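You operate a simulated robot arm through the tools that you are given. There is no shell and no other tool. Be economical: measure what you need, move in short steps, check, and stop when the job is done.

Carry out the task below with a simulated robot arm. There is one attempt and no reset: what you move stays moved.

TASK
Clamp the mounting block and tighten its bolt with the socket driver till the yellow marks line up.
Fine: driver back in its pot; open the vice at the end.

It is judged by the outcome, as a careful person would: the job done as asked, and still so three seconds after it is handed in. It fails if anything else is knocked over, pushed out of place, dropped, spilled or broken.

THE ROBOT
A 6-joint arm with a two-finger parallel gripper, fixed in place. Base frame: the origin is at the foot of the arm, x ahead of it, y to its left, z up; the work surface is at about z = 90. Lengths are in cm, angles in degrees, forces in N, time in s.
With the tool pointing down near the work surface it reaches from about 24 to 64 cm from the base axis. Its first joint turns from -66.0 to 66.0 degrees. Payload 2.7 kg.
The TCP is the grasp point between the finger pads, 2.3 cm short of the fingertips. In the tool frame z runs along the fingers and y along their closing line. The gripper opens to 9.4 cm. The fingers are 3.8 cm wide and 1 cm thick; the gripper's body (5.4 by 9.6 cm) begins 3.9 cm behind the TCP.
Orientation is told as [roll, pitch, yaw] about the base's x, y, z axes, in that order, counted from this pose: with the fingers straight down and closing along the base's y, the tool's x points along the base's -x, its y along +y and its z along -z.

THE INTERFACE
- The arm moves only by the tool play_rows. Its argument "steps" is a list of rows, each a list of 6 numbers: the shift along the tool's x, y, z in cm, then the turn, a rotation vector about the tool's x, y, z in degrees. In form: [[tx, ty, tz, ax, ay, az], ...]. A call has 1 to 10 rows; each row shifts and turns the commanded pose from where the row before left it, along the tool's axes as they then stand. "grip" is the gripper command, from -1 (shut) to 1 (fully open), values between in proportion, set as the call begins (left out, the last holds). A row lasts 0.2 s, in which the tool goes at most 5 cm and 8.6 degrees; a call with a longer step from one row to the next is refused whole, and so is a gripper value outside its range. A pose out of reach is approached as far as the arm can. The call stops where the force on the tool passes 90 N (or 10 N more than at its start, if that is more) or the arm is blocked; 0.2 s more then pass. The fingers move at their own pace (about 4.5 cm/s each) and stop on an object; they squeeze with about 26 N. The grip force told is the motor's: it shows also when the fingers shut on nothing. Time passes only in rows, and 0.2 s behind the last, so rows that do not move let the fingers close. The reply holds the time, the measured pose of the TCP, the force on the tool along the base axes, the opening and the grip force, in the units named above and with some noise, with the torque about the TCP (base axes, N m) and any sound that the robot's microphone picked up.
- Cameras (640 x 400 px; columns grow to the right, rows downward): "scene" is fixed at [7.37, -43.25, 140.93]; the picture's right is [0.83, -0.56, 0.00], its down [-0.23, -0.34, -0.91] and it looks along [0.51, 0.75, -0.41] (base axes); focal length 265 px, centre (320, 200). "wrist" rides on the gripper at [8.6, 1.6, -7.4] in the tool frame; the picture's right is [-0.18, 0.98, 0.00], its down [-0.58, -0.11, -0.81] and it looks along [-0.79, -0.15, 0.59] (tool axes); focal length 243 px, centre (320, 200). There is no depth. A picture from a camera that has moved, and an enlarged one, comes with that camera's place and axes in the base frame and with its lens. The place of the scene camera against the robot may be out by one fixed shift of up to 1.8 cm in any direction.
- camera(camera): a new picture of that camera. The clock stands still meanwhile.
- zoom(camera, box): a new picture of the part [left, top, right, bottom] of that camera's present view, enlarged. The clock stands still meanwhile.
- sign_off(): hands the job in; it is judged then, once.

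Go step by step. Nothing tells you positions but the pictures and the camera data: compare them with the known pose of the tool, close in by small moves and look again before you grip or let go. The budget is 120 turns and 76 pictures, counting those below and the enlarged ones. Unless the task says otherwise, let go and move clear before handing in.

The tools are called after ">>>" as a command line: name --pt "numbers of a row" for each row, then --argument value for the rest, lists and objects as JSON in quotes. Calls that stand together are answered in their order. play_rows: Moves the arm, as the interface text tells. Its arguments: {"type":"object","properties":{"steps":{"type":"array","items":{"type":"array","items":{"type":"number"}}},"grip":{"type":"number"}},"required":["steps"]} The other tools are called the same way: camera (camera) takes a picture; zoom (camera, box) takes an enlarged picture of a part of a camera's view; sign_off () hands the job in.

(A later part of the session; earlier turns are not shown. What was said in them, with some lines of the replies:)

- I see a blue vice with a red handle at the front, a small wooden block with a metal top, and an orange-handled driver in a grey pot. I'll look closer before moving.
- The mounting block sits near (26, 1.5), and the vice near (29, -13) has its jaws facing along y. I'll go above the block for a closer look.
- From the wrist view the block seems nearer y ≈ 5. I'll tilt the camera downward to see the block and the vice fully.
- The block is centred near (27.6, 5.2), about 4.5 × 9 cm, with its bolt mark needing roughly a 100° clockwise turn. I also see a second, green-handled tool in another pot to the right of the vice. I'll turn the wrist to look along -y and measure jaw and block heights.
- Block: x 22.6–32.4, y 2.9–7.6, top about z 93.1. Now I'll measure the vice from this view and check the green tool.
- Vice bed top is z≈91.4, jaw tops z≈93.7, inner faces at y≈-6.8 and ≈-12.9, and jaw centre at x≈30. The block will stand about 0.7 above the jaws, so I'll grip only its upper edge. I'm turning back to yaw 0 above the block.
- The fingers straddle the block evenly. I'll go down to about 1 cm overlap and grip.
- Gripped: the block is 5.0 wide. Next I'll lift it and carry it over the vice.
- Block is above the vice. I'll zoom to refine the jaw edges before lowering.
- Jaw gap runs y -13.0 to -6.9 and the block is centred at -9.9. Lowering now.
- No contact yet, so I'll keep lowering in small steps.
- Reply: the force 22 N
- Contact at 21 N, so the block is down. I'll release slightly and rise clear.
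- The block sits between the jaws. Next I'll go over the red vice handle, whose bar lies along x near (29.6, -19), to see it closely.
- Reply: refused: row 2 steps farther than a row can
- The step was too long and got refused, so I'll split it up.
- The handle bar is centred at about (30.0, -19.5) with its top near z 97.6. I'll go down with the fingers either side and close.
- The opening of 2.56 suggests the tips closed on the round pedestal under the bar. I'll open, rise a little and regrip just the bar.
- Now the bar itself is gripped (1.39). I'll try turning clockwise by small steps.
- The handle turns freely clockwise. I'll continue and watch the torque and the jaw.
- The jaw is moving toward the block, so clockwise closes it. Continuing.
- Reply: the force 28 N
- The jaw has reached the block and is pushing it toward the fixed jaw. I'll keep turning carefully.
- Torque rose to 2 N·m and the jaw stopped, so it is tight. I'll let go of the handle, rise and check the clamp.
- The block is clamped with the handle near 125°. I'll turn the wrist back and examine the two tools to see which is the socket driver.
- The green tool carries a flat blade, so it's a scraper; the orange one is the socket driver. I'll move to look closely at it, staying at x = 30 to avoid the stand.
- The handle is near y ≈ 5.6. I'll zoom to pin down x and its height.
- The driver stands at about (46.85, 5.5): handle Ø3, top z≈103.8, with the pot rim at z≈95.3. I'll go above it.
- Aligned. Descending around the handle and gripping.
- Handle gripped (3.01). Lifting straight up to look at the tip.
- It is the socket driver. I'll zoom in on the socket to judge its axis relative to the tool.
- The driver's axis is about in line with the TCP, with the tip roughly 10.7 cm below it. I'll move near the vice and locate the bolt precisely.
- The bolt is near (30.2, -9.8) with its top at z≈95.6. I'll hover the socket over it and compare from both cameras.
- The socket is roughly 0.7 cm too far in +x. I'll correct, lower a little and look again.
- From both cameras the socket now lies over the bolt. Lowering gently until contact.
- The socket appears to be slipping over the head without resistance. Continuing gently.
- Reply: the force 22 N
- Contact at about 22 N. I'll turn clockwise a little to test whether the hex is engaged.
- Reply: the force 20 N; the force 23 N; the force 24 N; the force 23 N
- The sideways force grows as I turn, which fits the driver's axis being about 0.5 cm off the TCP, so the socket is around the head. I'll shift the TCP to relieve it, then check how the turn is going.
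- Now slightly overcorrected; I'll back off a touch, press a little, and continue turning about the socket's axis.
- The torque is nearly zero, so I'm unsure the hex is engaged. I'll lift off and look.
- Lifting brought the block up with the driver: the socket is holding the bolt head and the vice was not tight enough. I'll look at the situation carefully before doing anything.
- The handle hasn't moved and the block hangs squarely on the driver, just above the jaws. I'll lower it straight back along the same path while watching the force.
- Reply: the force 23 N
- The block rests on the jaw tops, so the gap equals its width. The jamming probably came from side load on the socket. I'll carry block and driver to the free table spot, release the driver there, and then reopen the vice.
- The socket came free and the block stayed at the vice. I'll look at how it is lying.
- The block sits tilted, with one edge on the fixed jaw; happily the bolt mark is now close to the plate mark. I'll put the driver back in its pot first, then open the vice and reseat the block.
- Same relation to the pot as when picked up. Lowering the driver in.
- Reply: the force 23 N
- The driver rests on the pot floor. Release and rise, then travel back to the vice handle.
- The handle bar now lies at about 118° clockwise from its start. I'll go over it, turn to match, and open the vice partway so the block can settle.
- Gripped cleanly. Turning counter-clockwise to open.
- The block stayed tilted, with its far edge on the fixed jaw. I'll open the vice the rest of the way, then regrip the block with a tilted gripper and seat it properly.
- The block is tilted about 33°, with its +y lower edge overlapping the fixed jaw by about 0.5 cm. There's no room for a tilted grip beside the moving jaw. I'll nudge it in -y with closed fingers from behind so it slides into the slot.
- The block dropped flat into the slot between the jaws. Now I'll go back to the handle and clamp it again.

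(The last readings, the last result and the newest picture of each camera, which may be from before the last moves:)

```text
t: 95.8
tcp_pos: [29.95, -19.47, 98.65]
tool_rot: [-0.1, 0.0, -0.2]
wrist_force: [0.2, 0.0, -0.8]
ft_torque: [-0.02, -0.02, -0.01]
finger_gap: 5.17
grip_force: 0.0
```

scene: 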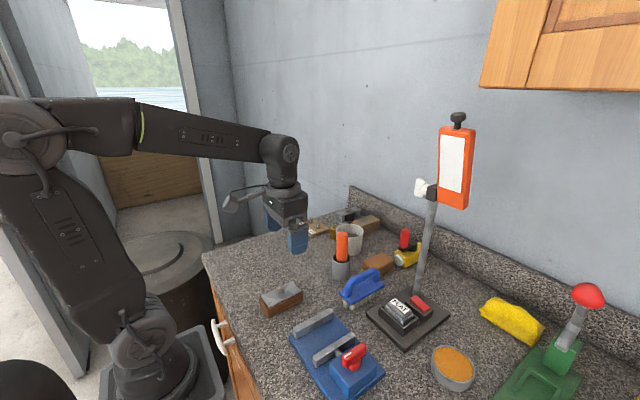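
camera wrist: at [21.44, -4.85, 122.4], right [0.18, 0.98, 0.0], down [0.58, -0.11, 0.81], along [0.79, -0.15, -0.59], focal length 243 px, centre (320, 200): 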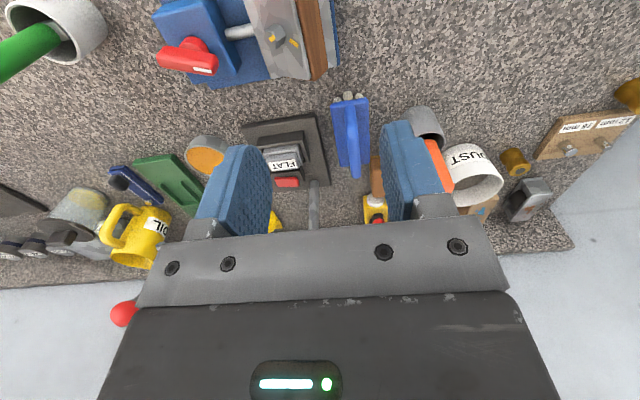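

>>> play_rows --pt "0 0 0 0 0 0" --pt "0 0 0 0 0 0" --pt "0 0 0 0 0 0" --pt "0 0 0 0 0 0" --pt "0 0 0 0 0 0" --pt "0 0 0 0 0 8.5" --pt "0 0 0 0 0 8.5" --pt "0 0 0 0 0 8.5" --pt "0 0 0 0 0 8.5" --pt "0 0 0 0 0 8.5" --grip -1

>>> play_rows --pt "0 0 0 0 0 8.5" --pt "0 0 0 0 0 8.5" --pt "0 0 0 0 0 8.5" --pt "0 0 0 0 0 8.5" --pt "0 0 0 0 0 8.5" --pt "0 0 0 0 0 8.5" --pt "0 0 0 0 0 8.5" --pt "0 0 0 0 0 0"

>>> play_rows --pt "0 0 0 0 0 6" --pt "0 0 0 0 0 6" --pt "0 0 0 0 0 0"

```text
t: 98.0
tcp_pos: [29.91, -19.57, 98.75]
tool_rot: [0.0, 0.0, -42.8]
wrist_force: [-0.2, -12.2, 7.5]
ft_torque: [0.58, 0.93, 0.07]
finger_gap: 1.41
grip_force: 45.0
```

```text
t: 99.8
tcp_pos: [30.02, -19.44, 98.71]
tool_rot: [0.2, -0.2, -102.3]
wrist_force: [-4.7, -13.7, 18.9]
ft_torque: [-0.42, 0.37, -0.03]
finger_gap: 1.38
grip_force: 44.9
```

```text
t: 100.6
tcp_pos: [29.96, -19.52, 98.78]
tool_rot: [0.1, -0.1, -114.2]
wrist_force: [-6.7, -18.7, 19.7]
ft_torque: [-0.04, 0.22, 0.04]
finger_gap: 1.37
grip_force: 44.9
```

>>> play_rows --pt "0 0 0 0 0 4" --pt "0 0 0 0 0 4" --pt "0 0 0 0 0 0"

>>> play_rows --pt "0 0 0 0 0 4" --pt "0 0 0 0 0 4" --pt "0 0 0 0 0 0"

>>> play_rows --pt "0 0 0 0 0 4" --pt "0 0 0 0 0 4" --pt "0 0 0 0 0 0"

```text
t: 101.4
tcp_pos: [30.09, -19.45, 98.73]
tool_rot: [0.2, -0.1, -122.0]
wrist_force: [-8.3, -17.7, 22.7]
ft_torque: [0.37, -0.07, 0.63]
finger_gap: 1.37
grip_force: 45.1
```

```text
t: 102.2
tcp_pos: [30.02, -19.55, 98.74]
tool_rot: [0.0, 0.0, -129.9]
wrist_force: [-5.9, -14.6, 24.1]
ft_torque: [0.16, 0.01, 1.72]
finger_gap: 1.43
grip_force: 44.7
```

```text
t: 103.0
tcp_pos: [30.01, -19.45, 98.66]
tool_rot: [0.1, -0.1, -137.7]
wrist_force: [4.8, -5.4, 16.7]
ft_torque: [-0.93, 0.79, 2.0]
finger_gap: 1.79
grip_force: 45.3
```

Tight again at about 2 N·m. I'll hold briefly, release and check.

>>> play_rows --pt "0 0 0 0 0 0" --pt "0 0 0 0 0 0" --pt "0 0 0 0 0 0"

>>> play_rows --pt "0 0 0 0 0 0" --pt "0 0 0 0 0 0" --pt "0 0 0 0 0 0" --pt "0 0 -3 0 0 0" --pt "0 0 -4 0 0 0" --pt "0 0 -4 0 0 0" --pt "0 0 -4 0 0 0" --pt "0 0 0 0 0 -8.5" --pt "0 0 0 0 0 -8.5" --pt "0 0 0 0 0 -8.5" --grip 0.1

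>>> play_rows --pt "0 0 0 0 0 -8.5" --pt "0 0 0 0 0 -8.5" --pt "0 0 0 0 0 -8.5" --pt "0 0 0 0 0 -8.5" --pt "0 0 0 0 0 -8.5" --pt "0 0 0 0 0 -8.5" --pt "0 0 0 0 0 -8.5" --pt "0 0 0 0 0 -8.5" --pt "0 0 0 0 0 -8.5" --pt "0 0 0 0 0 -8.5"

>>> play_rows --pt "0 0 0 0 0 -8.5" --pt "0 0 0 0 0 -8.5" --pt "0 0 0 0 0 -8.5" --pt "0 2.5 0 0 0 -1.7" --pt "0 3 0 0 0 0" --pt "0 3 0 0 0 0" --pt "0 0 0 0 0 0"

>>> zoom --camera "wrist" --box '[180, 0, 400, 137]'

```text
t: 103.8
tcp_pos: [30.09, -19.44, 98.68]
tool_rot: [0.2, -0.1, -137.9]
wrist_force: [8.4, -4.1, 13.1]
ft_torque: [-1.04, 0.73, 1.95]
finger_gap: 1.81
grip_force: 45.1
```

```text
t: 106.0
tcp_pos: [29.91, -19.41, 113.7]
tool_rot: [0.0, 0.0, -112.5]
wrist_force: [0.4, -0.2, 0.0]
ft_torque: [0.02, 0.0, 0.02]
finger_gap: 5.19
grip_force: 0.1
```

```text
t: 108.2
tcp_pos: [29.92, -19.48, 113.71]
tool_rot: [0.1, 0.0, -27.5]
wrist_force: [0.2, 0.3, 0.8]
ft_torque: [0.01, -0.01, 0.05]
finger_gap: 5.14
grip_force: 0.0
```

```text
t: 109.8
tcp_pos: [30.08, -10.86, 113.7]
tool_rot: [-0.1, 0.1, -0.5]
wrist_force: [-0.2, -0.3, -0.1]
ft_torque: [0.06, -0.01, -0.01]
finger_gap: 5.16
grip_force: 0.1
```

```text
2.91 times, centred on (290, 68) of wrist
camera zoom: at [21.44, -9.16, 121.24], right [0.19, 0.98, 0.0], down [0.58, -0.11, 0.81], along [0.79, -0.16, -0.59], focal length 706 px, centre (407, 582)
```

zoom: 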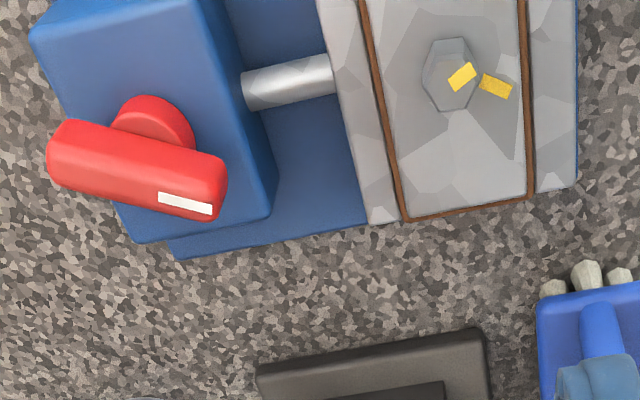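

The block is clamped snug on both sides. The bolt mark is at about 117° and the plate mark at about 58°, so roughly 60° more clockwise is needed. I'll fetch the driver again.

>>> play_rows --pt "0 4.1 -1 0 0 0" --pt "0 4.1 0 0 0 0" --pt "0 4.1 0 0 0 0" --pt "0 4.0 0 0 0 0.5" --pt "-4.2 0 0 0 0 0" --pt "-4.2 0 0 0 0 0" --pt "-4.2 0 0 0 0 0" --pt "-4.2 0 0 0 0 0" --pt "0 0 4 0 0 0" --pt "0 0 0 0 0 0" --grip 0.4

>>> zoom --camera "wrist" --box '[200, 0, 440, 150]'

```text
t: 112.0
tcp_pos: [47.11, 5.05, 110.67]
tool_rot: [0.0, -0.1, -1.0]
wrist_force: [0.4, -0.1, -0.3]
ft_torque: [0.01, 0.01, 0.0]
finger_gap: 6.57
grip_force: 0.2
```

```text
2.67 times, centred on (320, 75) of wrist
camera zoom: at [38.44, 6.87, 118.22], right [0.2, 0.98, 0.0], down [0.58, -0.12, 0.81], along [0.79, -0.16, -0.59], focal length 647 px, centre (320, 533)
```

zoom: 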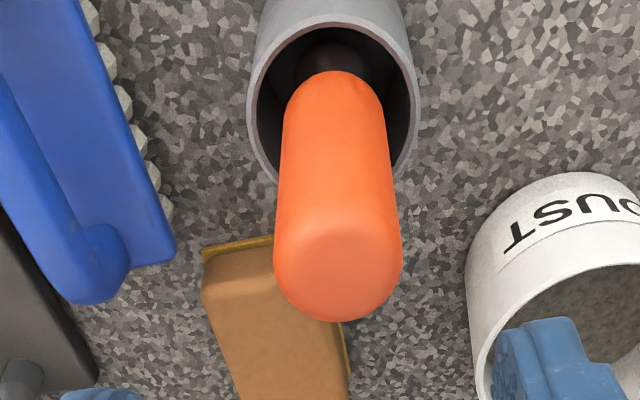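

The driver stands as before. I'll correct y and yaw, descend and grip.

>>> play_rows --pt "0.1 0.5 0 0 0 -1" --pt "0 0 4 0 0 0" --pt "0 0 4 0 0 0" --pt "0 0 1.75 0 0 0" --pt "0 0 0 0 0 0"

>>> play_rows --pt "0 0 0 0 0 0" --pt "0 0 0 0 0 0" --pt "0 0 0 0 0 0" --pt "0 0 0 0 0 0" --pt "0 0 -2 0 0 0" --pt "0 0 -4 0 0 0" --pt "0 0 -4 0 0 0" --pt "0 0 -4 0 0 0" --pt "0 0 -2 0 0 0" --pt "0 0 0 0 0 0" --grip -1

```text
t: 113.2
tcp_pos: [46.84, 5.55, 100.99]
tool_rot: [0.0, 0.0, 0.0]
wrist_force: [0.7, -0.2, -0.1]
ft_torque: [-0.01, 0.0, -0.02]
finger_gap: 6.61
grip_force: 0.0
```

```text
t: 115.4
tcp_pos: [46.93, 5.58, 116.98]
tool_rot: [0.1, -0.1, 0.0]
wrist_force: [0.3, 0.3, -1.1]
ft_torque: [0.02, 0.0, -0.02]
finger_gap: 3.05
grip_force: 25.9
```

Driver in hand. I'll carry it back above the bolt and pre-turn 10° clockwise so the hex lines up as before.

>>> play_rows --pt "4.2 -1 0 0 0 0" --pt "4.2 -1 0 0 0 0" --pt "4.2 -1 0 0 0 0" --pt "4.2 -1 0 0 0 0" --pt "0.26 -3.7 1.5 0 0 0" --pt "0 -3.7 2.5 0 0 0" --pt "0 -3.66 2.5 0 0 0" --pt "0 0 1.5 0 0 5" --pt "0 0 1.0 0 0 5" --pt "0 0 0 0 0 0"

>>> zoom --camera "scene" --box '[290, 280, 350, 340]'

>>> zoom --camera "wrist" --box '[260, 0, 380, 100]'

```text
t: 117.6
tcp_pos: [29.87, -9.58, 107.92]
tool_rot: [0.0, 0.0, -10.0]
wrist_force: [0.3, -0.5, -1.5]
ft_torque: [0.01, 0.03, 0.0]
finger_gap: 3.03
grip_force: 25.9
```

```text
6.67 times, centred on (320, 310) of scene
camera zoom: at [7.37, -43.25, 140.93], right [0.83, -0.56, 0.0], down [-0.23, -0.34, -0.91], along [0.51, 0.75, -0.41], focal length 1766 px, centre (320, -533)
```

zoom: 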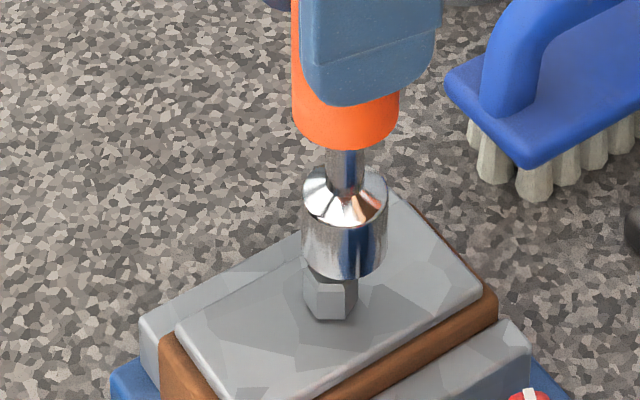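

```text
4.00 times, centred on (320, 50) of wrist
camera zoom: at [21.7, -6.4, 115.42], right [0.35, 0.94, 0.0], down [0.55, -0.21, 0.81], along [0.75, -0.28, -0.59], focal length 970 px, centre (320, 800)
```

zoom: 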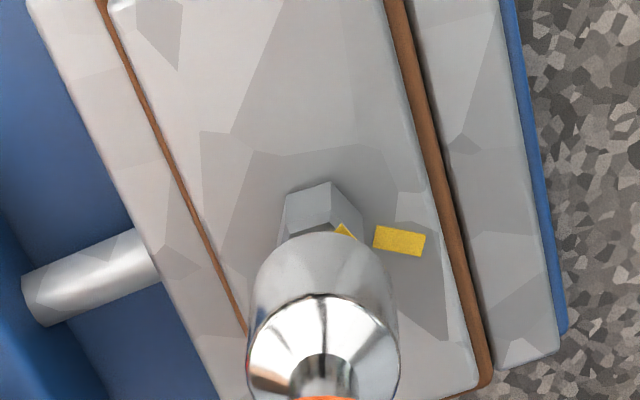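

The socket needs about (-0.4, +0.15). I'll correct and lower gently.

>>> play_rows --pt "0.43 0.08 0 0 0 0" --pt "0 0 0.4 0 0 0" --pt "0 0 0.4 0 0 0" --pt "0 0 0.3 0 0 0" --pt "0 0 0 0 0 0"

>>> play_rows --pt "0 0 0.2 0 0 0" --pt "0 0 0.2 0 0 0" --pt "0 0 0 0 0 0"

>>> play_rows --pt "0 0 0.2 0 0 0" --pt "0 0 0.2 0 0 0" --pt "0 0 0 0 0 0"

```text
t: 118.8
tcp_pos: [29.67, -9.43, 106.98]
tool_rot: [-0.2, -0.4, -9.9]
wrist_force: [1.5, 0.6, 21.6]
ft_torque: [-0.14, -0.13, 0.02]
finger_gap: 3.03
grip_force: 25.9
```

```text
t: 119.6
tcp_pos: [29.52, -9.14, 106.47]
tool_rot: [0.0, -0.2, -10.0]
wrist_force: [-0.1, 3.1, 21.7]
ft_torque: [0.03, -0.16, 0.03]
finger_gap: 3.02
grip_force: 25.7
```

```text
t: 120.4
tcp_pos: [29.55, -9.4, 106.21]
tool_rot: [0.1, -0.3, -9.9]
wrist_force: [-7.5, 3.9, 42.3]
ft_torque: [0.04, 0.58, 0.0]
finger_gap: 3.01
grip_force: 26.2
```

Contact came on top of the bolt head, so the hex isn't aligned yet. I'll ease the pressure and search by turning a little.

>>> play_rows --pt "0 0 -0.25 0 0 0" --pt "0 0 0 0 0 0"

>>> play_rows --pt "0 0 0 0 0 4" --pt "0 0 0 0 0 4" --pt "0 0 0 0 0 0"

```text
t: 121.0
tcp_pos: [29.61, -9.49, 106.28]
tool_rot: [0.1, -0.1, -10.0]
wrist_force: [3.8, -0.4, 12.3]
ft_torque: [-0.14, -0.45, 0.03]
finger_gap: 3.03
grip_force: 26.1
```

```text
t: 121.8
tcp_pos: [29.45, -9.37, 106.3]
tool_rot: [0.0, 0.1, -18.1]
wrist_force: [0.9, 2.1, 5.7]
ft_torque: [0.07, -0.11, 0.03]
finger_gap: 3.03
grip_force: 26.3
```

>>> play_rows --pt "0 0 0.1 0 0 0" --pt "0 0 0.1 0 0 0" --pt "0 0 0 0 0 0"

>>> play_rows --pt "0 0 0 0 0 4" --pt "0 0 0 0 0 4" --pt "0 0 0 0 0 0"

>>> zoom --camera "scene" --box '[290, 280, 350, 340]'

```text
t: 122.6
tcp_pos: [29.47, -9.32, 106.25]
tool_rot: [-0.1, 0.0, -18.0]
wrist_force: [-9.4, 4.4, 32.3]
ft_torque: [0.33, 0.58, 0.02]
finger_gap: 2.98
grip_force: 26.1
```

```text
t: 123.4
tcp_pos: [29.49, -9.36, 106.14]
tool_rot: [-0.1, -0.2, -26.1]
wrist_force: [-8.1, 4.9, 36.5]
ft_torque: [0.28, 0.45, -0.02]
finger_gap: 3.04
grip_force: 25.7
```

```text
6.67 times, centred on (320, 310) of scene
camera zoom: at [7.31, -43.23, 140.95], right [0.83, -0.56, 0.0], down [-0.23, -0.34, -0.91], along [0.51, 0.75, -0.41], focal length 1766 px, centre (320, -533)
```

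zoom: 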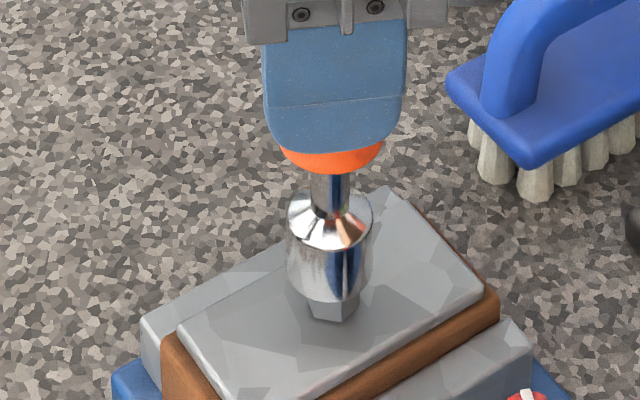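

The socket rests on top of the head. I'll lighten the pressure so the bolt doesn't follow, and keep turning in small steps to find the hex.

>>> play_rows --pt "0 -0.05 -0.25 0 0 0" --pt "0 0 0 0 0 4" --pt "0 0 0 0 0 0"

>>> play_rows --pt "0 0 0 0 0 4" --pt "0 0 0 0 0 4" --pt "0 0 0 0 0 0"

>>> play_rows --pt "0 0 0 0 0 4" --pt "0 0 0 0 0 4" --pt "0 0 0 0 0 0"

```text
t: 124.2
tcp_pos: [29.41, -9.3, 106.25]
tool_rot: [-0.2, 0.2, -30.1]
wrist_force: [0.4, -0.3, 0.0]
ft_torque: [-0.01, -0.02, -0.01]
finger_gap: 3.03
grip_force: 26.1
```

```text
t: 125.0
tcp_pos: [29.41, -9.41, 106.39]
tool_rot: [0.0, 0.0, -38.0]
wrist_force: [0.3, 0.3, -1.0]
ft_torque: [0.01, -0.01, 0.05]
finger_gap: 3.02
grip_force: 25.5
```

```text
t: 125.8
tcp_pos: [29.5, -9.38, 106.37]
tool_rot: [0.0, 0.0, -45.9]
wrist_force: [0.6, -0.3, -1.0]
ft_torque: [0.02, 0.0, -0.02]
finger_gap: 3.01
grip_force: 25.5
```

>>> play_rows --pt "0 0 0.1 0 0 0" --pt "0 0 0 0 0 0"

>>> play_rows --pt "0 0 0.07 0 0 0" --pt "0 0 0 0 0 0"

>>> play_rows --pt "0 0 0.07 0 0 0" --pt "0 0 0 0 0 0"

```text
t: 126.4
tcp_pos: [29.56, -9.37, 106.32]
tool_rot: [-0.1, 0.0, -46.0]
wrist_force: [-0.9, 1.0, 1.7]
ft_torque: [0.06, 0.04, 0.01]
finger_gap: 3.02
grip_force: 26.4
```

```text
t: 127.0
tcp_pos: [29.53, -9.39, 106.28]
tool_rot: [0.2, 0.0, -46.0]
wrist_force: [-5.3, 1.8, 18.3]
ft_torque: [0.13, 0.29, 0.02]
finger_gap: 3.02
grip_force: 25.7
```

```text
t: 127.6
tcp_pos: [29.43, -9.4, 106.22]
tool_rot: [0.0, -0.2, -46.1]
wrist_force: [-6.7, 5.7, 34.6]
ft_torque: [0.35, 0.37, -0.01]
finger_gap: 3.05
grip_force: 26.0
```

The contact torques suggest the bolt lies further toward -y. I'll lift slightly, turn back to -10°, shift about 0.35 in -y and try again.

>>> play_rows --pt "0 0 -0.5 0 0 0" --pt "0 0 0 0 0 -7.2" --pt "0 0 0 0 0 -7.2" --pt "0 0 0 0 0 -7.2" --pt "0 0 0 0 0 -7.2" --pt "-0.03 -0.35 0 0 0 -7.2" --pt "0 0 0.2 0 0 0" --pt "0 0 0.15 0 0 0" --pt "0 0 0 0 0 0"

>>> play_rows --pt "0 0 0.1 0 0 0" --pt "0 0 0 0 0 0"

>>> play_rows --pt "0 0 0.1 0 0 0" --pt "0 0 0 0 0 0"

```text
t: 129.6
tcp_pos: [29.43, -9.64, 106.26]
tool_rot: [0.0, 0.0, -10.1]
wrist_force: [-1.4, 0.4, 3.5]
ft_torque: [0.02, 0.07, -0.01]
finger_gap: 3.03
grip_force: 26.7
```

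```text
t: 130.2
tcp_pos: [29.42, -9.77, 106.26]
tool_rot: [0.0, -0.2, -10.0]
wrist_force: [-6.3, 1.1, 21.4]
ft_torque: [0.19, 0.45, 0.05]
finger_gap: 3.02
grip_force: 26.0
```

```text
t: 130.8
tcp_pos: [29.6, -9.76, 106.26]
tool_rot: [-0.1, -0.3, -10.1]
wrist_force: [-10.2, 1.0, 42.7]
ft_torque: [0.36, 0.56, 0.01]
finger_gap: 3.03
grip_force: 25.8
```

Now the contact reads as needing +x and a little +y. Adjusting.

>>> play_rows --pt "0 0 -0.35 0 0 0" --pt "-0.27 0.22 0 0 0 0" --pt "0 0 0.2 0 0 0" --pt "0 0 0 0 0 0"

>>> play_rows --pt "0 0 0.1 0 0 0" --pt "0 0 0 0 0 0"

>>> play_rows --pt "0 0 0.1 0 0 0" --pt "0 0 0 0 0 0"

```text
t: 131.8
tcp_pos: [29.76, -9.51, 106.03]
tool_rot: [0.1, 0.1, -10.0]
wrist_force: [0.4, -0.1, -1.5]
ft_torque: [0.0, 0.01, -0.03]
finger_gap: 3.03
grip_force: 26.5
```

```text
t: 132.4
tcp_pos: [29.7, -9.51, 106.08]
tool_rot: [0.0, 0.0, -10.1]
wrist_force: [-0.3, 0.2, -1.2]
ft_torque: [-0.01, 0.0, 0.02]
finger_gap: 3.02
grip_force: 25.9
```

```text
t: 133.0
tcp_pos: [29.78, -9.52, 106.0]
tool_rot: [0.0, 0.0, -10.0]
wrist_force: [0.0, 0.6, -1.4]
ft_torque: [0.06, 0.04, -0.02]
finger_gap: 3.03
grip_force: 25.6
```

It's slipping over the head now, below the earlier contact height with no force. Continuing down.

>>> play_rows --pt "0 0 0.15 0 0 0" --pt "0 0 0.15 0 0 0" --pt "0 0 0 0 0 0"

>>> play_rows --pt "0 0 0.15 0 0 0" --pt "0 0 0.1 0 0 0" --pt "0 0 0 0 0 0"

>>> play_rows --pt "0 0 0.15 0 0 0" --pt "0 0 0 0 0 0"

```text
t: 133.8
tcp_pos: [29.72, -9.59, 105.64]
tool_rot: [-0.1, 0.0, -10.0]
wrist_force: [1.0, 1.0, -0.2]
ft_torque: [0.15, -0.06, -0.03]
finger_gap: 3.02
grip_force: 26.0
```

```text
t: 134.6
tcp_pos: [29.76, -9.51, 105.45]
tool_rot: [0.1, 0.1, -9.9]
wrist_force: [0.8, 2.0, -0.6]
ft_torque: [0.17, -0.02, 0.0]
finger_gap: 3.05
grip_force: 25.8
```

```text
t: 135.2
tcp_pos: [29.71, -9.56, 105.36]
tool_rot: [0.0, 0.0, -10.0]
wrist_force: [0.1, 1.5, 0.0]
ft_torque: [0.17, 0.03, 0.02]
finger_gap: 3.02
grip_force: 26.1
```

Engaged about 0.9 cm deep with low side load. Now turning clockwise about the socket axis.

>>> play_rows --pt "0 0.03 0.05 0 0 5" --pt "0 0.024 0 0 0 5" --pt "0 0.024 0 0 0 5" --pt "0 0 0 0 0 0"

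>>> play_rows --pt "0 0.024 0 0 0 5" --pt "0 0.024 0 0 0 5" --pt "0 0.024 0 0 0 5" --pt "0 0 0 0 0 0"

```text
t: 136.2
tcp_pos: [29.67, -9.49, 105.25]
tool_rot: [0.1, 0.0, -25.1]
wrist_force: [0.3, 0.6, -1.7]
ft_torque: [-0.01, 0.01, 0.01]
finger_gap: 3.04
grip_force: 26.2
```

```text
t: 137.2
tcp_pos: [29.8, -9.41, 105.28]
tool_rot: [0.0, 0.0, -40.0]
wrist_force: [-0.2, -0.1, -2.3]
ft_torque: [-0.01, 0.05, 0.02]
finger_gap: 3.03
grip_force: 25.7
```

>>> play_rows --pt "0 0.024 0 0 0 5" --pt "0 0.024 0 0 0 5" --pt "0 0.024 0 0 0 5" --pt "0 0 0 0 0 0"

>>> play_rows --pt "0 0.024 0 0 0 5" --pt "0 0.024 0 0 0 5" --pt "0 0.02 0 0 0 3" --pt "0 0 0 0 0 0" --pt "0 0 0 0 0 0"

```text
t: 138.2
tcp_pos: [29.85, -9.28, 105.2]
tool_rot: [0.0, 0.0, -55.1]
wrist_force: [-1.6, 1.3, -1.5]
ft_torque: [0.11, 0.19, 0.0]
finger_gap: 3.02
grip_force: 26.4
```

```text
t: 139.4
tcp_pos: [29.86, -9.44, 105.24]
tool_rot: [0.0, 0.0, -68.0]
wrist_force: [-1.2, -0.3, 1.3]
ft_torque: [-0.06, 0.04, 0.0]
finger_gap: 2.99
grip_force: 26.2
```

Turned to -68°. I'll lift gently, watching that the block stays, then look at the marks.

>>> play_rows --pt "0 0 -0.3 0 0 0" --pt "0 0 -0.3 0 0 0" --pt "0 0 0 0 0 0"

>>> play_rows --pt "0 0 -0.4 0 0 0" --pt "0 0 -0.4 0 0 0" --pt "0 0 -0.5 0 0 0" --pt "0 0 0 0 0 0"

```text
t: 140.2
tcp_pos: [29.85, -9.44, 105.84]
tool_rot: [0.0, 0.0, -68.0]
wrist_force: [0.4, -0.3, -4.3]
ft_torque: [-0.1, 0.01, 0.03]
finger_gap: 3.01
grip_force: 26.3
```

```text
t: 141.2
tcp_pos: [29.83, -9.32, 107.28]
tool_rot: [0.0, 0.0, -68.0]
wrist_force: [-0.9, -0.6, -3.8]
ft_torque: [-0.04, 0.02, 0.01]
finger_gap: 3.03
grip_force: 25.9
```

The load reads about -4 N, so the block may be lifting again. I need one look.

>>> zoom --camera "scene" --box '[280, 280, 380, 380]'

```text
4.00 times, centred on (330, 330) of scene
camera zoom: at [7.38, -43.26, 140.93], right [0.83, -0.56, 0.0], down [-0.23, -0.34, -0.91], along [0.51, 0.75, -0.41], focal length 1059 px, centre (280, -320)
```

zoom: 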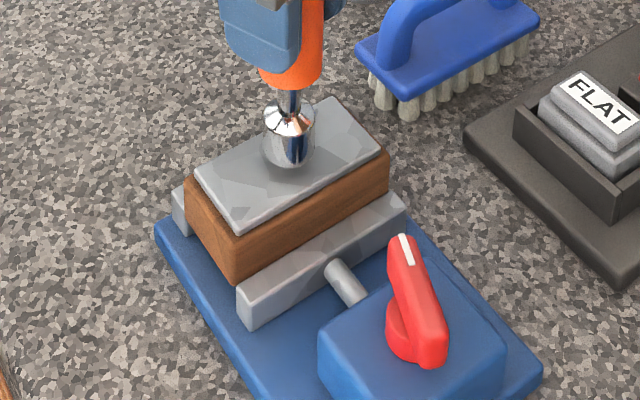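

The block came up about 2 cm again, but its bottom should still be just between the jaws. I'll lower it straight back down.

>>> play_rows --pt "0 0 0.3 0 0 0" --pt "0 0 0.3 0 0 0" --pt "0 0 0 0 0 0"

>>> play_rows --pt "0 0 0.4 0 0 0" --pt "0 0 0.4 0 0 0" --pt "0 0 0 0 0 0"

>>> play_rows --pt "0 0 0.3 0 0 0" --pt "0 0 0.3 0 0 0" --pt "0 0 0 0 0 0"

```text
t: 142.0
tcp_pos: [29.78, -9.41, 106.57]
tool_rot: [0.1, 0.0, -68.0]
wrist_force: [-0.6, 0.6, -1.3]
ft_torque: [-0.01, -0.03, 0.02]
finger_gap: 3.04
grip_force: 26.2
```

```text
t: 142.8
tcp_pos: [29.93, -9.53, 106.19]
tool_rot: [0.5, -0.5, -67.9]
wrist_force: [-17.8, 3.2, 68.1]
ft_torque: [0.09, 1.19, -0.04]
finger_gap: 3.05
grip_force: 26.0
```

```text
t: 143.2
tcp_pos: [30.13, -9.56, 106.23]
tool_rot: [0.7, -0.7, -67.9]
wrist_force: [-1.5, -0.2, 11.1]
ft_torque: [-0.06, 0.27, -0.02]
finger_gap: 3.02
grip_force: 25.8
stopped in row 2: the force on the tool passed its limit at 94 N (the readings are from after the stop); the commanded pose is now the measured one
```

The socket seems to have come off and pressed on the head. I'll lift clear and take one look.

>>> play_rows --pt "0 0 -0.5 0 0 0" --pt "0 0 -1 0 0 0" --pt "0 0 -3 0 0 0" --pt "0 0 -3 0 0 0" --pt "0 0 -3 0 0 0" --pt "0 0 0 0 0 0"

>>> zoom --camera "scene" --box '[285, 270, 375, 360]'

```text
t: 144.6
tcp_pos: [29.89, -9.31, 116.74]
tool_rot: [0.6, -0.6, -67.9]
wrist_force: [0.5, 0.2, -0.9]
ft_torque: [0.03, -0.04, 0.0]
finger_gap: 2.99
grip_force: 25.9
```

```text
4.44 times, centred on (330, 315) of scene
camera zoom: at [7.37, -43.25, 140.93], right [0.83, -0.56, 0.0], down [-0.23, -0.34, -0.91], along [0.51, 0.75, -0.41], focal length 1177 px, centre (276, -311)
```

zoom: 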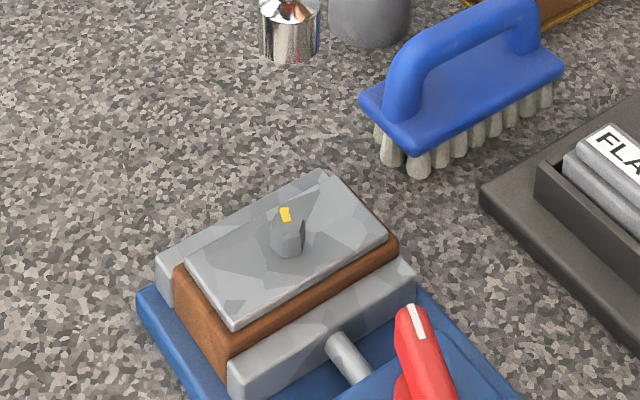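

The block is seated flat and clamped, and the bolt mark now points nearly where the plate mark is. I'll turn the wrist to yaw 0 and use my last picture for a close top view of the marks.

>>> play_rows --pt "0 0 0 0 0 -8.5" --pt "0 0 0 0 0 -8.5" --pt "0 0 0 0 0 -8.5" --pt "0 0 0 0 0 -8.5" --pt "0 0 0 0 0 -8.5" --pt "0 0 0 0 0 -8.5" --pt "0 0 0 0 0 -8.5" --pt "0 0 0 0 0 -8.4" --pt "0 2.4 1 0.6 0.6 0" --pt "0 2.4 0.9 0 0 0"

>>> play_rows --pt "0 0 0 0 0 0"

>>> zoom --camera "wrist" --box '[200, 0, 328, 80]'

```text
t: 146.8
tcp_pos: [30.03, -4.71, 114.61]
tool_rot: [-0.9, -0.3, 0.1]
wrist_force: [0.0, 0.6, -1.6]
ft_torque: [0.0, -0.02, 0.02]
finger_gap: 3.04
grip_force: 25.8
```

```text
t: 147.2
tcp_pos: [29.95, -4.63, 114.83]
tool_rot: [-1.0, -0.2, 0.0]
wrist_force: [0.0, -0.9, -1.4]
ft_torque: [0.0, 0.03, -0.01]
finger_gap: 3.0
grip_force: 25.6
```

```text
5.00 times, centred on (264, 40) of wrist
camera zoom: at [21.26, -2.87, 122.15], right [0.18, 0.98, -0.01], down [0.58, -0.1, 0.81], along [0.79, -0.16, -0.59], focal length 1213 px, centre (600, 1000)
```

zoom: 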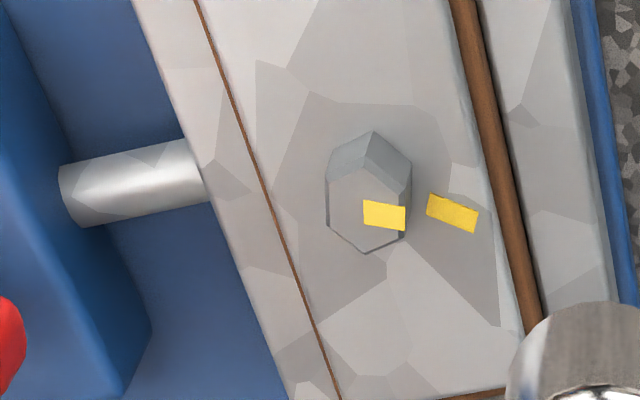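

The top view is very clear: the bolt mark is at about 72° and the plate mark at about 58°, so roughly 14° remains. No pictures are left, so I'll re-engage from the known pose at yaw +5, which matches the earlier hex fit, with careful force readings.

>>> play_rows --pt "0 0 0 -1.0 0.2 0" --pt "0.07 -2.4 0 0 0 0" --pt "0.06 -2.46 0 0 0 0" --pt "0 0 2.5 0 0 -5" --pt "0 0 2.5 0 0 0" --pt "0 0 2.2 0 0 0" --pt "0 0 0 0 0 0" --pt "0 0 0 0 0 0"

>>> play_rows --pt "0 0 0 0 0 0"

```text
t: 149.0
tcp_pos: [29.81, -9.58, 107.33]
tool_rot: [0.1, 0.0, 4.9]
wrist_force: [0.4, -0.7, -1.9]
ft_torque: [0.01, 0.02, -0.02]
finger_gap: 3.03
grip_force: 26.3
```

```text
t: 149.4
tcp_pos: [29.8, -9.52, 107.46]
tool_rot: [0.1, 0.0, 5.0]
wrist_force: [0.9, -0.4, -1.3]
ft_torque: [0.0, 0.01, -0.01]
finger_gap: 3.0
grip_force: 26.0
```

Pose is right. Lowering to just past the earlier contact height (106.2).

>>> play_rows --pt "0 0 0.4 0 0 0" --pt "0 0 0.4 0 0 0" --pt "0 0 0.3 0 0 0" --pt "0 0 0 0 0 0"

>>> play_rows --pt "0 0 0.1 0 0 0" --pt "0 0 0 0 0 0"

>>> play_rows --pt "0 0 0.1 0 0 0" --pt "0 0 0 0 0 0"

```text
t: 150.4
tcp_pos: [29.68, -9.58, 106.32]
tool_rot: [0.1, 0.2, 4.9]
wrist_force: [-0.4, -0.2, -0.7]
ft_torque: [0.03, 0.0, -0.02]
finger_gap: 3.02
grip_force: 26.3
```

```text
t: 151.0
tcp_pos: [29.79, -9.5, 106.34]
tool_rot: [0.1, 0.0, 5.0]
wrist_force: [-2.1, 1.0, 7.5]
ft_torque: [0.07, 0.15, 0.03]
finger_gap: 3.02
grip_force: 26.4
```

```text
t: 151.6
tcp_pos: [29.89, -9.52, 106.15]
tool_rot: [0.0, -0.2, 5.0]
wrist_force: [-7.1, 2.0, 26.4]
ft_torque: [0.2, 0.32, -0.01]
finger_gap: 3.01
grip_force: 26.3
```

On top of the head, with contact on the +x side. I'll shift +0.2 in x and retry.

>>> play_rows --pt "0 0 -0.4 0 0 0" --pt "-0.22 0 0 0 0 0" --pt "0 0 0.3 0 0 0" --pt "0 0 0 0 0 0"

>>> play_rows --pt "0 0 0.1 0 0 0" --pt "0 0 0 0 0 0"

>>> play_rows --pt "0 0 0.1 0 0 0" --pt "0 0 0 0 0 0"

```text
t: 152.6
tcp_pos: [30.06, -9.51, 106.26]
tool_rot: [0.0, -0.1, 5.0]
wrist_force: [-2.6, 1.3, 8.4]
ft_torque: [0.03, 0.24, -0.04]
finger_gap: 3.05
grip_force: 26.0
```

```text
t: 153.2
tcp_pos: [29.9, -9.45, 106.01]
tool_rot: [0.2, 0.2, 5.1]
wrist_force: [1.3, -1.4, -1.9]
ft_torque: [-0.12, -0.15, 0.04]
finger_gap: 3.03
grip_force: 25.5
```

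```text
t: 153.8
tcp_pos: [30.0, -9.48, 106.11]
tool_rot: [0.3, 0.1, 5.0]
wrist_force: [0.4, -0.1, -1.6]
ft_torque: [-0.02, 0.04, 0.01]
finger_gap: 3.03
grip_force: 25.7
```

It dropped over the head. Going down about 0.8 more.

>>> play_rows --pt "0 0 0.2 0 0 0" --pt "0 0 0.2 0 0 0" --pt "0 0 0 0 0 0"

>>> play_rows --pt "0 0 0.2 0 0 0" --pt "0 0 0.15 0 0 0" --pt "0 0 0 0 0 0"

```text
t: 154.6
tcp_pos: [30.17, -9.53, 105.68]
tool_rot: [0.1, 0.1, 4.9]
wrist_force: [-0.5, -0.5, -2.2]
ft_torque: [-0.03, 0.01, 0.03]
finger_gap: 3.01
grip_force: 25.8
```

```text
t: 155.4
tcp_pos: [30.09, -9.56, 105.28]
tool_rot: [0.1, 0.0, 5.1]
wrist_force: [-0.4, -1.6, -1.2]
ft_torque: [0.01, 0.01, 0.03]
finger_gap: 3.03
grip_force: 25.4
```

Engaged. Turning clockwise 27° (13° slack plus 14°), to yaw -22.

>>> play_rows --pt "0 0.01 0 0 0 5" --pt "0 0.01 0 0 0 5" --pt "0 0.01 0 0 0 4" --pt "0 0 0 0 0 0"

>>> play_rows --pt "0 0.01 0 0 0 4" --pt "0 0.01 0 0 0 4" --pt "0 0.01 0 0 0 5" --pt "0 0 0 0 0 0" --pt "0 0 0 0 0 0"

```text
t: 156.4
tcp_pos: [29.94, -9.41, 105.31]
tool_rot: [0.0, 0.1, -9.2]
wrist_force: [-1.8, -7.7, 1.8]
ft_torque: [-0.72, 0.22, 0.0]
finger_gap: 3.02
grip_force: 26.6
```

```text
t: 157.6
tcp_pos: [30.03, -9.48, 105.32]
tool_rot: [0.0, 0.1, -22.1]
wrist_force: [-0.9, -8.2, 0.0]
ft_torque: [-0.85, 0.03, 0.07]
finger_gap: 3.01
grip_force: 26.5
```

Torque shows it driving. I'll relieve the side load, back off 7° within the slack so the socket is loose, and lift slowly.

>>> play_rows --pt "-0.05 -0.13 0 0 0 0" --pt "0 0 0 0 0 -3.5" --pt "0 0 0 0 0 -3.0" --pt "0 0 0 0 0 0"

>>> play_rows --pt "0 0 -0.15 0 0 0" --pt "0 0 -0.15 0 0 0" --pt "0 0 0 0 0 0" --pt "0 0 0 0 0 0"

```text
t: 158.6
tcp_pos: [30.0, -9.39, 105.5]
tool_rot: [0.1, 0.1, -15.5]
wrist_force: [-0.3, 0.5, -1.4]
ft_torque: [0.0, 0.0, 0.0]
finger_gap: 3.01
grip_force: 26.1
```

```text
t: 159.6
tcp_pos: [30.01, -9.52, 105.58]
tool_rot: [0.1, 0.1, -15.5]
wrist_force: [0.0, 1.8, -2.3]
ft_torque: [0.15, 0.01, 0.0]
finger_gap: 3.02
grip_force: 26.2
```

>>> play_rows --pt "0 0 -0.15 0 0 0" --pt "0 0 -0.15 0 0 0" --pt "0 0 0 0 0 0" --pt "0 0 0 0 0 0"

>>> play_rows --pt "0 0 -0.2 0 0 0" --pt "0 0 -0.2 0 0 0" --pt "0 0 0 0 0 0" --pt "0 0 0 0 0 0"

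```text
t: 160.6
tcp_pos: [30.01, -9.67, 105.94]
tool_rot: [0.1, 0.1, -15.6]
wrist_force: [0.1, 0.5, -1.7]
ft_torque: [0.09, 0.08, 0.02]
finger_gap: 3.02
grip_force: 26.2
```

```text
t: 161.6
tcp_pos: [30.07, -9.58, 106.26]
tool_rot: [0.1, 0.1, -15.6]
wrist_force: [0.1, 0.3, -1.2]
ft_torque: [-0.01, 0.0, -0.03]
finger_gap: 3.02
grip_force: 26.2
```

The socket came off free and the block stayed. Now returning the driver to its pot.

>>> play_rows --pt "0 0 -3.7 0 0 0" --pt "0 0 -3.7 0 0 0" --pt "0 0 -3.6 0 0 0" --pt "0 0 0 0 0 -8" --pt "0 0 0 0 0 -7.6" --pt "0 4 0 0 0 0" --pt "0 4 0 0 0 0" --pt "0 4 0 0 0 0" --pt "0 3.1 0 0 0 0" --pt "0 0 0 0 0 0"

>>> play_rows --pt "-4.2 0 0 0 0 0" --pt "-4.2 0 0 0 0 0" --pt "-4.2 0 0 0 0 0" --pt "-4.3 0 0 0 0 0" --pt "0 0 0 0 0 0" --pt "0 0 0 0 0 0"

```text
t: 163.8
tcp_pos: [30.05, 5.52, 117.52]
tool_rot: [0.1, 0.0, 0.1]
wrist_force: [-1.1, -0.5, -1.1]
ft_torque: [-0.01, -0.04, 0.0]
finger_gap: 3.05
grip_force: 25.9
```

```text
t: 165.2
tcp_pos: [46.91, 5.43, 117.4]
tool_rot: [0.0, 0.1, 0.1]
wrist_force: [0.3, -0.2, -1.1]
ft_torque: [0.04, -0.03, -0.04]
finger_gap: 3.0
grip_force: 26.3
```

>>> play_rows --pt "-0.1 0.08 4 0 0 0" --pt "0 0 4 0 0 0" --pt "0 0 2.5 0 0 0" --pt "0 0 0 0 0 0"

>>> play_rows --pt "0 0 2 0 0 0" --pt "0 0 2 0 0 0" --pt "0 0 1.2 0 0 0" --pt "0 0 0.5 0 0 0" --pt "0 0 0.3 0 0 0" --pt "0 0 0 0 0 0"

```text
t: 166.2
tcp_pos: [46.93, 5.72, 106.85]
tool_rot: [0.1, 0.1, 0.1]
wrist_force: [0.0, 1.4, -1.4]
ft_torque: [0.0, -0.01, 0.01]
finger_gap: 3.03
grip_force: 26.1
```

```text
t: 167.6
tcp_pos: [46.96, 5.66, 100.81]
tool_rot: [0.1, 0.1, 0.1]
wrist_force: [0.7, -0.6, -1.7]
ft_torque: [-0.04, -0.01, -0.02]
finger_gap: 3.01
grip_force: 26.1
```

>>> play_rows --pt "0 0 0.25 0 0 0" --pt "0 0 0.25 0 0 0" --pt "0 0 0 0 0 0"

>>> play_rows --pt "0 0 0.2 0 0 0" --pt "0 0 0.15 0 0 0" --pt "0 0 0 0 0 0"

```text
t: 168.4
tcp_pos: [46.82, 5.74, 100.39]
tool_rot: [0.1, 0.0, 0.1]
wrist_force: [0.1, 0.2, -1.6]
ft_torque: [0.01, -0.02, -0.03]
finger_gap: 3.03
grip_force: 26.1
```

```text
t: 169.2
tcp_pos: [47.1, 5.65, 100.15]
tool_rot: [0.1, -0.2, 0.1]
wrist_force: [-3.1, 0.3, 10.7]
ft_torque: [-0.08, 0.15, 0.0]
finger_gap: 3.02
grip_force: 25.8
```

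The driver is on the pot floor. Release, rise and go to the vice handle.

>>> play_rows --pt "0 0 -0.05 0 0 0" --pt "0 0 0 0 0 0" --pt "0 0 0 0 0 0" --pt "0 0 -3 0 0 0" --pt "0 0 -4 0 0 0" --pt "0 0 -4 0 0 0" --pt "0 0 -4 0 0 0" --pt "4.2 0 0 0 0 0" --pt "4.2 0 0 0 0 0" --pt "4.2 0 0 0 0 0" --grip 0.3

>>> play_rows --pt "4.35 0 0 0 0 0" --pt "0 -4.2 0 0 0 0" --pt "0 -4.2 0 0 0 0" --pt "0 -4.2 0 0 0 0" --pt "0 -4.2 0 0 0 0" --pt "0 -4.2 0 0 0 0" --pt "0 -4.1 2 0 0 0" --pt "0 0 2 0 0 8.4" --pt "0 0 0 0 0 8.4" --pt "0 0 0 0 0 8.4" --grip 0.1

>>> play_rows --pt "0 0 0 0 0 8.4" --pt "0 0 0 0 0 8.4" --pt "0 0 0 0 0 8.4" --pt "0 0 0 0 0 8.4" --pt "0 0 0 0 0 8.4" --pt "0 0 0 0 0 8.4" --pt "0 0 0 0 0 8.4" --pt "0 0 0 0 0 8.4" --pt "0 0 0 0 0 8.4" --pt "0 0 0 0 0 8.4"

>>> play_rows --pt "0 0 0 0 0 8.0" --pt "0 0 0 0 0 0"

```text
t: 171.4
tcp_pos: [34.29, 5.59, 115.17]
tool_rot: [0.1, 0.1, 0.1]
wrist_force: [-0.2, 0.0, 0.5]
ft_torque: [-0.04, -0.01, 0.01]
finger_gap: 6.13
grip_force: 0.0
```

```text
t: 173.6
tcp_pos: [30.08, -19.41, 111.0]
tool_rot: [0.0, 0.2, -25.2]
wrist_force: [0.1, -0.7, 0.0]
ft_torque: [-0.02, 0.0, 0.01]
finger_gap: 5.18
grip_force: 0.0
```

```text
t: 175.8
tcp_pos: [30.01, -19.54, 110.96]
tool_rot: [-0.1, 0.1, -109.2]
wrist_force: [0.3, -0.4, 1.0]
ft_torque: [-0.02, 0.01, -0.01]
finger_gap: 5.18
grip_force: 0.1
```

```text
t: 176.4
tcp_pos: [29.98, -19.41, 111.05]
tool_rot: [-0.2, 0.2, -117.2]
wrist_force: [-0.5, 0.2, -0.6]
ft_torque: [0.03, -0.03, 0.0]
finger_gap: 5.17
grip_force: 0.1
```

Lined up with the handle at -117°. Descend, grip and turn it back open.

>>> play_rows --pt "0 0 4 0 0 0" --pt "0 0 4 0 0 0" --pt "0 0 3 0 0 0" --pt "0 0 1.25 0 0 0" --pt "0 0 0 0 0 0"

>>> play_rows --pt "0 0 0 0 0 0" --pt "0 0 0 0 0 0" --pt "0 0 0 0 0 0" --pt "0 0 0 0 0 0" --pt "0 0 0 0 0 0" --grip -1

>>> play_rows --pt "0 0 0 0 0 -8.4" --pt "0 0 0 0 0 -8.4" --pt "0 0 0 0 0 -8.4" --pt "0 0 0 0 0 -8.4" --pt "0 0 0 0 0 -8.4" --pt "0 0 0 0 0 -8.4" --pt "0 0 0 0 0 -8.4" --pt "0 0 0 0 0 0"

>>> play_rows --pt "0 0 0 0 0 -8.4" --pt "0 0 0 0 0 -8.4" --pt "0 0 0 0 0 -8.4" --pt "0 0 0 0 0 -8.4" --pt "0 0 0 0 0 -8.4" --pt "0 0 0 0 0 -8.4" --pt "0 0 0 0 0 -7" --pt "0 0 0 0 0 0"

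```text
t: 177.6
tcp_pos: [30.11, -19.42, 98.68]
tool_rot: [-0.1, 0.1, -117.1]
wrist_force: [0.4, -0.1, 0.4]
ft_torque: [-0.01, -0.02, 0.02]
finger_gap: 5.17
grip_force: 0.0
```

```text
t: 178.8
tcp_pos: [30.0, -19.4, 98.72]
tool_rot: [-0.1, 0.1, -117.1]
wrist_force: [0.4, -1.1, -2.3]
ft_torque: [-0.68, -0.01, 0.15]
finger_gap: 1.39
grip_force: 45.1
```

```text
t: 180.6
tcp_pos: [29.94, -19.39, 98.81]
tool_rot: [-0.1, 0.3, -58.2]
wrist_force: [-21.8, 3.5, -1.8]
ft_torque: [-0.75, -0.63, 0.01]
finger_gap: 1.4
grip_force: 45.0
```

```text
t: 182.4
tcp_pos: [29.99, -19.54, 98.82]
tool_rot: [0.3, 0.3, -0.8]
wrist_force: [-30.6, -15.1, 2.2]
ft_torque: [-0.55, 0.46, 0.01]
finger_gap: 1.38
grip_force: 44.4
```

The vice is back at its open position. Let go and move clear.

>>> play_rows --pt "0 0 0 0 0 0" --pt "0 0 0 0 0 0" --pt "0 0 0 0 0 0" --pt "0 0 -3 0 0 0" --pt "0 0 -4 0 0 0" --pt "0 0 -4 0 0 0" --pt "0 0 -4 0 0 0" --pt "0 0 -3 0 0 0" --pt "0 3 0 0 0 0" --pt "0 0 0 0 0 0" --grip 0.2

```text
t: 184.6
tcp_pos: [30.2, -16.43, 116.67]
tool_rot: [0.1, 0.1, -1.0]
wrist_force: [0.3, 0.1, -0.8]
ft_torque: [-0.01, 0.05, 0.0]
finger_gap: 5.65
grip_force: 0.0
```

>>> sign_off

```text
The job is handed in.
```

I clamped the block, turned the bolt clockwise, put the driver back in its pot and opened the vice, but I couldn't check the final mark alignment. My last picture showed the bolt mark about 14° short. I then turned it that amount by force and angle readings only, because the pictures had run out.

- **Weak clamp:** the vice handle sprang back each time I let go. The block lifted out with the driver twice and I had to reseat it. The final turn was done with it seated between the jaws, and it stayed put when I took the driver off.
- **Hard push:** on one reseat the driver pressed down on the bolt head at about 94 N before the arm stopped. The next picture showed the block sitting flat with no visible damage.
- **Not seen at the end:** I set the driver in its pot and opened the vice by position and force readings, without a final picture.
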